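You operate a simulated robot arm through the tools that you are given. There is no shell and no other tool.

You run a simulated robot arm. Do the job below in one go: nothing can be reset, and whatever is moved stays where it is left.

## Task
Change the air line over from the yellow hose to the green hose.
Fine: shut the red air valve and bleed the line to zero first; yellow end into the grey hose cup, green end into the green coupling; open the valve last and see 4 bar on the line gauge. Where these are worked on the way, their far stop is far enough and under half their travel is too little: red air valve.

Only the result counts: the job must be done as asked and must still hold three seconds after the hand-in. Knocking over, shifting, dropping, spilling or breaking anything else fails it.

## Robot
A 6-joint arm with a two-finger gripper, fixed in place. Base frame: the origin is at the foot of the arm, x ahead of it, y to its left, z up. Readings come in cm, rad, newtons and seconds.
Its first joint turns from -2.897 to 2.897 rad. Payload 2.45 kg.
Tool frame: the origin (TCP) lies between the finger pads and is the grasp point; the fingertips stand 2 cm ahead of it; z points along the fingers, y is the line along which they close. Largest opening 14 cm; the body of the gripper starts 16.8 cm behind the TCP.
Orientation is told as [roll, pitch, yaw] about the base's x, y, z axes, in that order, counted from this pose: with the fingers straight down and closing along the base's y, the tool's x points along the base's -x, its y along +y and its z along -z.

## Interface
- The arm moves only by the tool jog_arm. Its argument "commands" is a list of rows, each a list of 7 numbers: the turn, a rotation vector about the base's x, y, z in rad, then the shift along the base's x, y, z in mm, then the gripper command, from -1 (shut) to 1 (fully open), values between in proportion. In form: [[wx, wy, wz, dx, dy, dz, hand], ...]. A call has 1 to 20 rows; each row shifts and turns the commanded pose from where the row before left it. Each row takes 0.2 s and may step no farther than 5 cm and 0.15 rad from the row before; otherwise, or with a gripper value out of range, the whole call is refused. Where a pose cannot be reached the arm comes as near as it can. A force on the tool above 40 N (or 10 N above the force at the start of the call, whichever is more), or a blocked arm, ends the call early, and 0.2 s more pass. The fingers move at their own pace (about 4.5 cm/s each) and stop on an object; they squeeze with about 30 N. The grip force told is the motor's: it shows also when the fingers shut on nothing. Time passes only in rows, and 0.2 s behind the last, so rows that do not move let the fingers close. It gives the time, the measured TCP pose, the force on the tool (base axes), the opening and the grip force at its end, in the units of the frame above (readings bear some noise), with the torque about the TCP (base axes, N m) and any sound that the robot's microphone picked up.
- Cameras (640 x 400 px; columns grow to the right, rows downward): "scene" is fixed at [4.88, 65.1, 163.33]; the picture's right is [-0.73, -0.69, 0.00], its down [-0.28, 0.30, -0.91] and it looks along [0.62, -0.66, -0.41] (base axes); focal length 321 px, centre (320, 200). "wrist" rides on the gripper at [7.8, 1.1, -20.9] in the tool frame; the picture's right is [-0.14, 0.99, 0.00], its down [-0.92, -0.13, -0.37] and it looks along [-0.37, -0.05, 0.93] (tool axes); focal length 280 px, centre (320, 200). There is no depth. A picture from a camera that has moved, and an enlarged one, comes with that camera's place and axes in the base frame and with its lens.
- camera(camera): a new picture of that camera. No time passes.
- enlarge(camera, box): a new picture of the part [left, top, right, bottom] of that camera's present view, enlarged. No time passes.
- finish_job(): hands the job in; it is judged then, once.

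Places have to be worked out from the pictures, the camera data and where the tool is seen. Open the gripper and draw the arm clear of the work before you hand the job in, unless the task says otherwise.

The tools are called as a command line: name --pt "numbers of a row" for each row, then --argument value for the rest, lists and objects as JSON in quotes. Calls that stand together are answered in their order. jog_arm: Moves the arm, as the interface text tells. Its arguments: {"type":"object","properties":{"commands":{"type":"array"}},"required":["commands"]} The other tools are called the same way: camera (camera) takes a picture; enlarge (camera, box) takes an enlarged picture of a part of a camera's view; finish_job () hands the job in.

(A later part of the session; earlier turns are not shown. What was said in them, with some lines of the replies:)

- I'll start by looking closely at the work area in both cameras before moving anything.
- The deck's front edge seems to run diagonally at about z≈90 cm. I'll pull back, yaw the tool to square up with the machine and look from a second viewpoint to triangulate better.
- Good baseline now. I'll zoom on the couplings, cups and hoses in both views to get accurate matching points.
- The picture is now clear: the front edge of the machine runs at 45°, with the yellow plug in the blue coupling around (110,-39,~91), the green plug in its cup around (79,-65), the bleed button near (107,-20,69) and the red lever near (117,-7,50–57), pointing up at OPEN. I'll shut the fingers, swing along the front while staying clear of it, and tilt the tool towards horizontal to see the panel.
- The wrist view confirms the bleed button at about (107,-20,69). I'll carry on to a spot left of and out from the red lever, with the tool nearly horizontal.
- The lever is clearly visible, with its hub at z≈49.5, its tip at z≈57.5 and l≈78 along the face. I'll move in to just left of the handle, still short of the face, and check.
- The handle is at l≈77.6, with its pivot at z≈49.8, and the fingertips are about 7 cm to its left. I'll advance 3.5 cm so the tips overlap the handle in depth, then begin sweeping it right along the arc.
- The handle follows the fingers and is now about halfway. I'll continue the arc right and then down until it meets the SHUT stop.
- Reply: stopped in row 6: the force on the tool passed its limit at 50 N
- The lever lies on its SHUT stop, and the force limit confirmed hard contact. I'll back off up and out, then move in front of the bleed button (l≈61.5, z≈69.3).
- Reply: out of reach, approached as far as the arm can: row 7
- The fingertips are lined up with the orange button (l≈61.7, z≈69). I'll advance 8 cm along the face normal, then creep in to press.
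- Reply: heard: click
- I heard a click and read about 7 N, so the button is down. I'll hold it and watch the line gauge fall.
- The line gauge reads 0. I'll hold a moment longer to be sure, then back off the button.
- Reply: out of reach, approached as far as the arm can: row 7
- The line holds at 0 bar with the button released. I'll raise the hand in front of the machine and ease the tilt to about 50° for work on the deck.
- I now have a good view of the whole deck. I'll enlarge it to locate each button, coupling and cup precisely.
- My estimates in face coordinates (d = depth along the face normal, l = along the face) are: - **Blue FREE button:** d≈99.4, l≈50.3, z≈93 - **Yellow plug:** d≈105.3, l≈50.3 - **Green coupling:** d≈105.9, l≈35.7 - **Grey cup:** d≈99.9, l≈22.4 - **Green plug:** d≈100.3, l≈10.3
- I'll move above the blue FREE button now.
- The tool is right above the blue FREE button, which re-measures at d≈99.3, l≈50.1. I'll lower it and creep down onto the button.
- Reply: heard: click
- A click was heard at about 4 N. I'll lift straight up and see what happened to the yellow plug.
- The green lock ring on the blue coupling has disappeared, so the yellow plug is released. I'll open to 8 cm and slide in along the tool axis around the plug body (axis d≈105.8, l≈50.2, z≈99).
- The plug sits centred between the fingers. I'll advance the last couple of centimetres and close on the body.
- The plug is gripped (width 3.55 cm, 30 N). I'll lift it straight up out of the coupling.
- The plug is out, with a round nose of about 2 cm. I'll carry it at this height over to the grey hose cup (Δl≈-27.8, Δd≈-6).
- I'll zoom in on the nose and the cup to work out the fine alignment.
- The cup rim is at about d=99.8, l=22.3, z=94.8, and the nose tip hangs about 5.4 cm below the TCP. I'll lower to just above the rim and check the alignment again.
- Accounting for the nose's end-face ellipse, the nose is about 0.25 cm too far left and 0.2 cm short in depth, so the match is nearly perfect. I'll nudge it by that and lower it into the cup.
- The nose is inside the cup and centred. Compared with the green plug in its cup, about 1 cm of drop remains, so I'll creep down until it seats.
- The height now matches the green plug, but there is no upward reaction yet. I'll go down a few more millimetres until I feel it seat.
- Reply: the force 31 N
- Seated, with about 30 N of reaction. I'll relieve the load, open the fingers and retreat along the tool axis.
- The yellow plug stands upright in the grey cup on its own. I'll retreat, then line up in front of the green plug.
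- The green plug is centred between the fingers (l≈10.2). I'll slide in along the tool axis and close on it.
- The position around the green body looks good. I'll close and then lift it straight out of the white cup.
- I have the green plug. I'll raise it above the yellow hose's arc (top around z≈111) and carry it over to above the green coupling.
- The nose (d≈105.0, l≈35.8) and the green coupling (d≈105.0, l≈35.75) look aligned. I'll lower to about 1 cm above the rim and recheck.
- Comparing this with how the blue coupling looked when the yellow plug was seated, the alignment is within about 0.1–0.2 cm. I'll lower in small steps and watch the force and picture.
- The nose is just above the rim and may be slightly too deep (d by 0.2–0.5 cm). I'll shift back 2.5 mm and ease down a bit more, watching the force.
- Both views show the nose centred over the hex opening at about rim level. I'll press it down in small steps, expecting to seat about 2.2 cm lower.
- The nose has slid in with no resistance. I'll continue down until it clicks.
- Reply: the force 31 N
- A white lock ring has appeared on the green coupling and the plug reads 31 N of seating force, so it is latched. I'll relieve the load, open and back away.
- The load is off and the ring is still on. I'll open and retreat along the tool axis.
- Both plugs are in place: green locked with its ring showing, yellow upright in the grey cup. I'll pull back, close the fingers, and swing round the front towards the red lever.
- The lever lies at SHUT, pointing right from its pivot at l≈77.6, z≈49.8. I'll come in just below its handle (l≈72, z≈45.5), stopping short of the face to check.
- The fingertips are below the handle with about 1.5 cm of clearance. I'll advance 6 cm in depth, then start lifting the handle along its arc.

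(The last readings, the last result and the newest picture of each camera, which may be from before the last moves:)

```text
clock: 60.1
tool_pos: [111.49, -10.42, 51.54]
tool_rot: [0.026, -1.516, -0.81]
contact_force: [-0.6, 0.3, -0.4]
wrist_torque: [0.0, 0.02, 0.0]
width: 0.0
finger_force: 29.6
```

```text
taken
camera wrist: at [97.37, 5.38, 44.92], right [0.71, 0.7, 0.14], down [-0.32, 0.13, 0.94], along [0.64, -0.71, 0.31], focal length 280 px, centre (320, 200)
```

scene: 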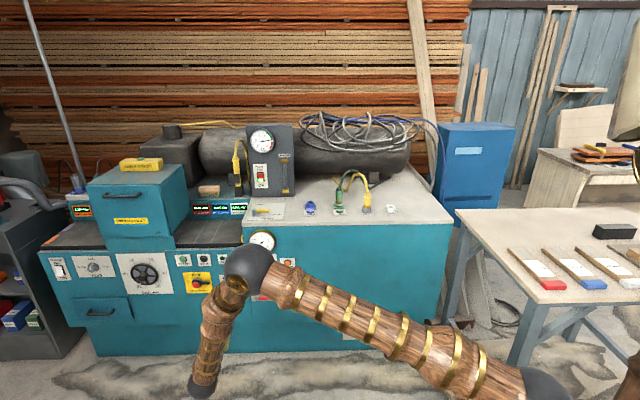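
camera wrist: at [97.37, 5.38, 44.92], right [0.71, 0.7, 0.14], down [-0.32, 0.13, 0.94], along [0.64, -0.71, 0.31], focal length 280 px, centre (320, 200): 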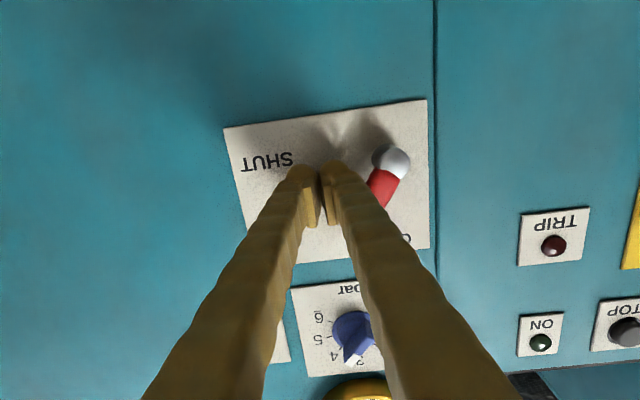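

The handle is well past halfway. I'll continue the arc up and to the left until it reaches the OPEN stop.

jog_arm --pt "0 0 0 6.4 6.4 14 -1" --pt "0 0 0 7.8 7.8 12 -1" --pt "0 0 0 7.8 7.8 9 -1" --pt "0 0 0 7.1 7.1 3 -1" --pt "0 0 0 5 5 0 -1" --pt "0 0 0 5 5 0 -1" --pt "0 0 0 5 5 0 -1"

camera --camera "wrist"

camera --camera "scene"

```text
clock: 60.9
tool_pos: [113.23, -8.9, 54.37]
tool_rot: [-0.081, -1.507, -0.713]
contact_force: [-6.8, -4.4, -0.6]
wrist_torque: [0.06, -0.08, 0.08]
width: 0.02
finger_force: 29.6
stopped in row 4: the force on the tool passed its limit at 52 N (the readings are from after the stop); the commanded pose is now the measured one
```

```text
taken
camera wrist: at [99.14, 7.07, 47.91], right [0.71, 0.69, 0.13], down [-0.31, 0.14, 0.94], along [0.63, -0.71, 0.31], focal length 280 px, centre (320, 200)
```

wrist: 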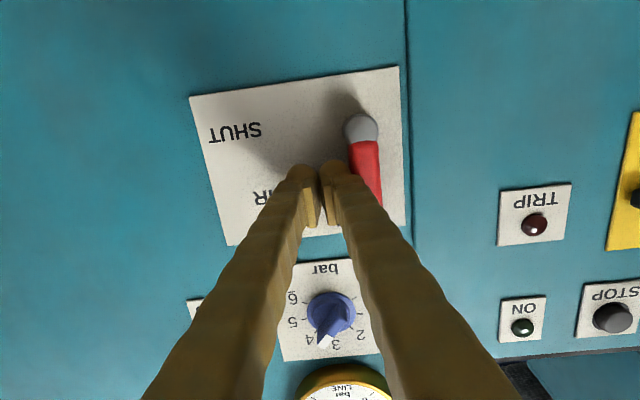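

```text
taken
```

scene: 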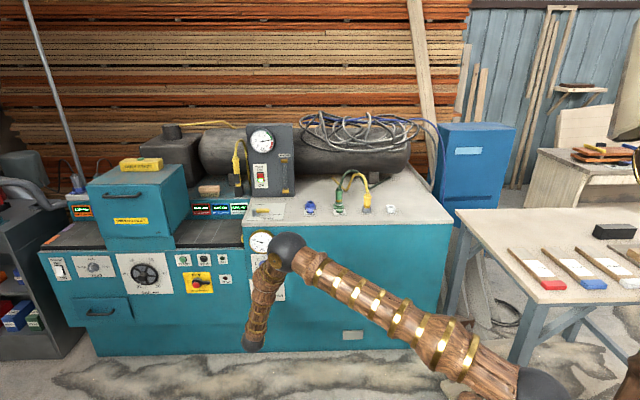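

The lever has met its OPEN stop. I'll back the fingers off sideways and out, then check the lever and the line gauge.

jog_arm --pt "0 0 0 -10.6 -10.6 0 -1" --pt "0 0 0 -24.7 24.7 0 -1" --pt "0 0 0 -24.7 24.7 0 -1" --pt "0 0 0 0 0 0 -1"

camera --camera "wrist"

enlarge --camera "scene" --box '[240, 225, 290, 260]'

```text
clock: 61.9
tool_pos: [107.17, -5.03, 54.56]
tool_rot: [-0.069, -1.508, -0.724]
contact_force: [-0.3, 0.6, 1.5]
wrist_torque: [0.01, 0.04, 0.0]
width: 0.0
finger_force: 29.4
```

```text
taken
camera wrist: at [93.1, 11.01, 48.01], right [0.71, 0.69, 0.13], down [-0.31, 0.13, 0.94], along [0.63, -0.71, 0.31], focal length 280 px, centre (320, 200)
```

wrist: 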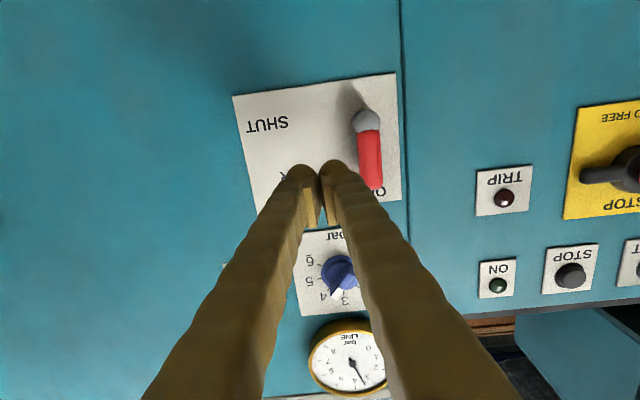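

```text
11.43 times, centred on (265, 242) of scene
camera zoom: at [4.88, 65.1, 163.33], right [-0.73, -0.69, 0.0], down [-0.28, 0.3, -0.91], along [0.62, -0.66, -0.41], focal length 3672 px, centre (949, -286)
```

zoom: 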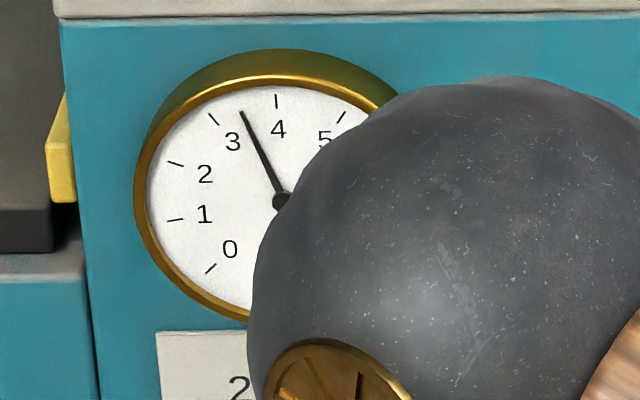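

The gauge is at about 3.4 bar and rising, and the lever shows OPEN. I'll retreat clear of the panel along the way I came and then check again.

jog_arm --pt "0 0 0 -4.5 36.8 13.8 -1" --pt "0 0 0 -4.5 36.8 13.8 -1" --pt "0 0 0 -4.5 36.8 13.8 -1" --pt "0 0 0 -4.5 36.8 13.8 -1" --pt "0 0 0 -4.5 36.8 13.8 -1" --pt "0 0 0 -4.5 36.8 13.8 -1"

jog_arm --pt "0.0354 0.0354 0 -17.9 -20.2 39 0" --pt "0.0354 0.0354 0 -17.9 -20.2 39 0" --pt "0.0354 0.0354 0 -17.9 -20.2 39 0" --pt "0.0354 0.0354 0 -17.9 -20.2 39 0" --pt "0.0354 0.0354 0 -17.9 -20.2 39 0" --pt "0.0354 0.0354 0 -17.9 -20.2 39 0" --pt "0.0354 0.0354 0 -17.9 -20.2 39 0" --pt "0.0354 0.0354 0 -17.9 -20.2 39 0" --pt "0.0354 0.0354 0 -17.9 -20.2 39 0" --pt "0.0354 0.0354 0 -17.9 -20.2 39 0" --pt "0.0354 0.0354 0 -17.9 -20.2 39 0" --pt "0.0354 0.0354 0 -17.9 -20.2 39 0" --pt "0 0 0 -25 25 20 0.5" --pt "0 0 0 -25 25 20 0.5"

camera --camera "scene"

enlarge --camera "scene" --box '[240, 225, 300, 305]'

enlarge --camera "scene" --box '[240, 225, 290, 260]'

enlarge --camera "scene" --box '[300, 150, 410, 225]'

```text
clock: 63.3
tool_pos: [104.62, 17.02, 62.71]
tool_rot: [-0.078, -1.509, -0.714]
contact_force: [0.6, 0.2, 0.2]
wrist_torque: [-0.01, -0.01, 0.02]
width: 0.0
finger_force: 30.0
```

```text
clock: 66.3
tool_pos: [77.98, -2.18, 113.39]
tool_rot: [-0.013, -0.907, -0.778]
contact_force: [-0.1, 0.7, 0.8]
wrist_torque: [0.01, -0.04, -0.01]
width: 10.49
finger_force: 0.0
```

```text
taken
```

scene: 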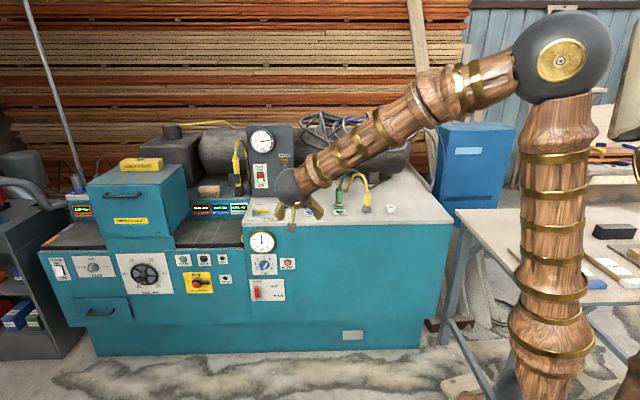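

```text
5.00 times, centred on (270, 265) of scene
camera zoom: at [4.88, 65.1, 163.33], right [-0.73, -0.69, 0.0], down [-0.28, 0.3, -0.91], along [0.62, -0.66, -0.41], focal length 1606 px, centre (570, -125)
```

zoom: 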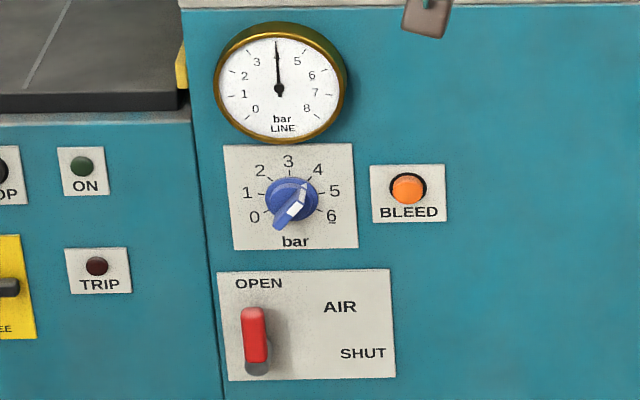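

```text
11.43 times, centred on (265, 242) of scene
camera zoom: at [4.88, 65.1, 163.33], right [-0.73, -0.69, 0.0], down [-0.28, 0.3, -0.91], along [0.62, -0.66, -0.41], focal length 3672 px, centre (949, -286)
```

zoom: 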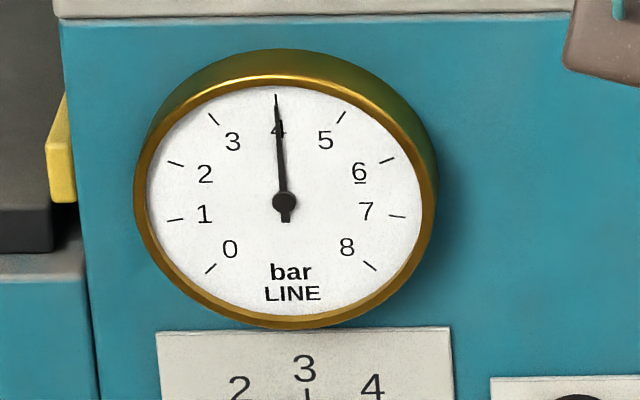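

```text
5.33 times, centred on (355, 188) of scene
camera zoom: at [4.88, 65.1, 163.33], right [-0.73, -0.69, 0.0], down [-0.28, 0.3, -0.91], along [0.62, -0.66, -0.41], focal length 1714 px, centre (133, 267)
```

zoom: 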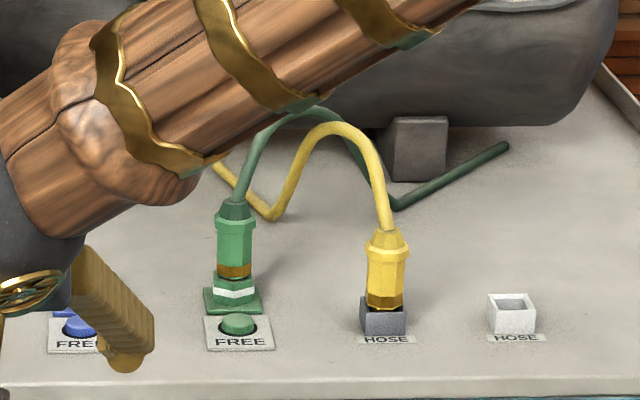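

The gauge holds 4 bar, the lever is at OPEN, the green plug is locked in the green coupling and the yellow sits in the grey cup. I'll open the gripper fully, draw back a bit more, and take a last look.

jog_arm --pt "0 0 0 -20 20 30 1" --pt "0 0 0 -20 20 30 1" --pt "0 0 0 0 0 0 1" --pt "0 0 0 0 0 0 1" --pt "0 0 0 0 0 0 1"

camera --camera "scene"

enlarge --camera "scene" --box '[240, 225, 300, 305]'

camera --camera "wrist"

```text
clock: 67.5
tool_pos: [73.93, 1.92, 119.45]
tool_rot: [-0.013, -0.909, -0.78]
contact_force: [-0.4, 0.1, 0.4]
wrist_torque: [0.01, 0.02, -0.02]
width: 14.0
finger_force: 0.1
```

```text
taken
```

scene: 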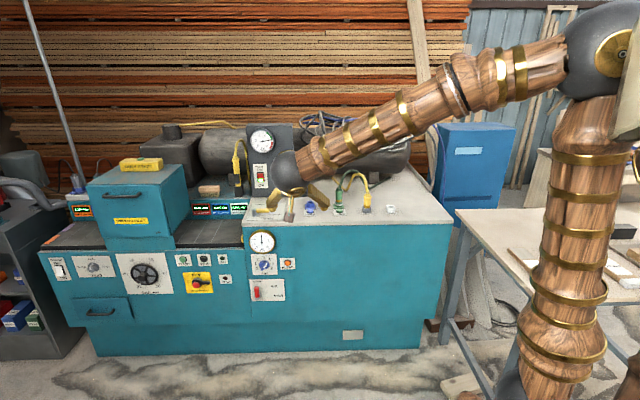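

```text
5.00 times, centred on (270, 265) of scene
camera zoom: at [4.88, 65.1, 163.33], right [-0.73, -0.69, 0.0], down [-0.28, 0.3, -0.91], along [0.62, -0.66, -0.41], focal length 1606 px, centre (570, -125)
```

zoom: 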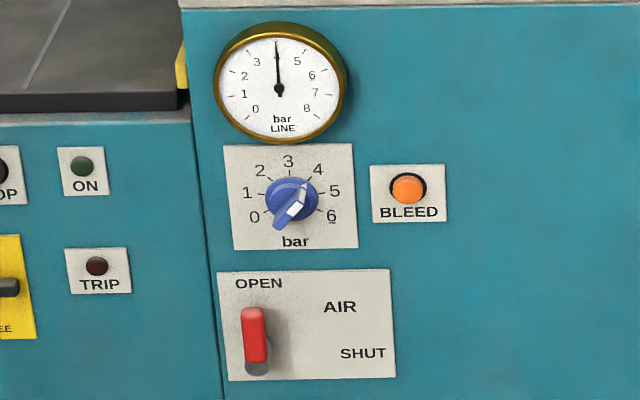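

```text
taken
camera wrist: at [59.96, 17.8, 126.16], right [0.76, 0.64, 0.1], down [0.11, -0.28, 0.95], along [0.64, -0.72, -0.28], focal length 280 px, centre (320, 200)
```

wrist: 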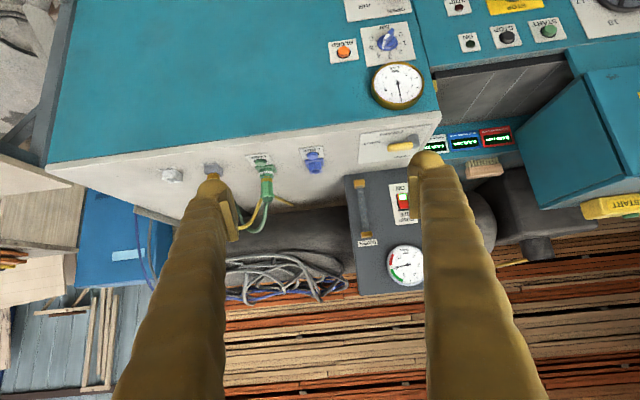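

The line gauge is steady at 4 bar, the valve is open, both plugs are where they belong, and the gripper is open and clear of the work. I'm handing the job in.

finish_job

```text
The job is handed in.
```

The air line is changed over to the green hose, and the line gauge was steady at 4 bar when I handed the job in.

- **Shut and bleed:** I pushed the red air valve to its SHUT stop and held the bleed button until the line gauge read 0. It stayed at 0 after I let go.
- **Yellow hose:** I pressed the blue FREE button to release the plug and put it in the grey hose cup, where it stands upright.
- **Green hose:** I took the plug from the white cup and pressed it into the green coupling. No click was reported, but a white lock ring came up and the plug bottomed out at about 31 N.
- **Reopen:** I opened the valve last, to its OPEN stop.

The gripper is open and the arm is drawn back from the machine. I saw nothing else knocked or moved in the last pictures.
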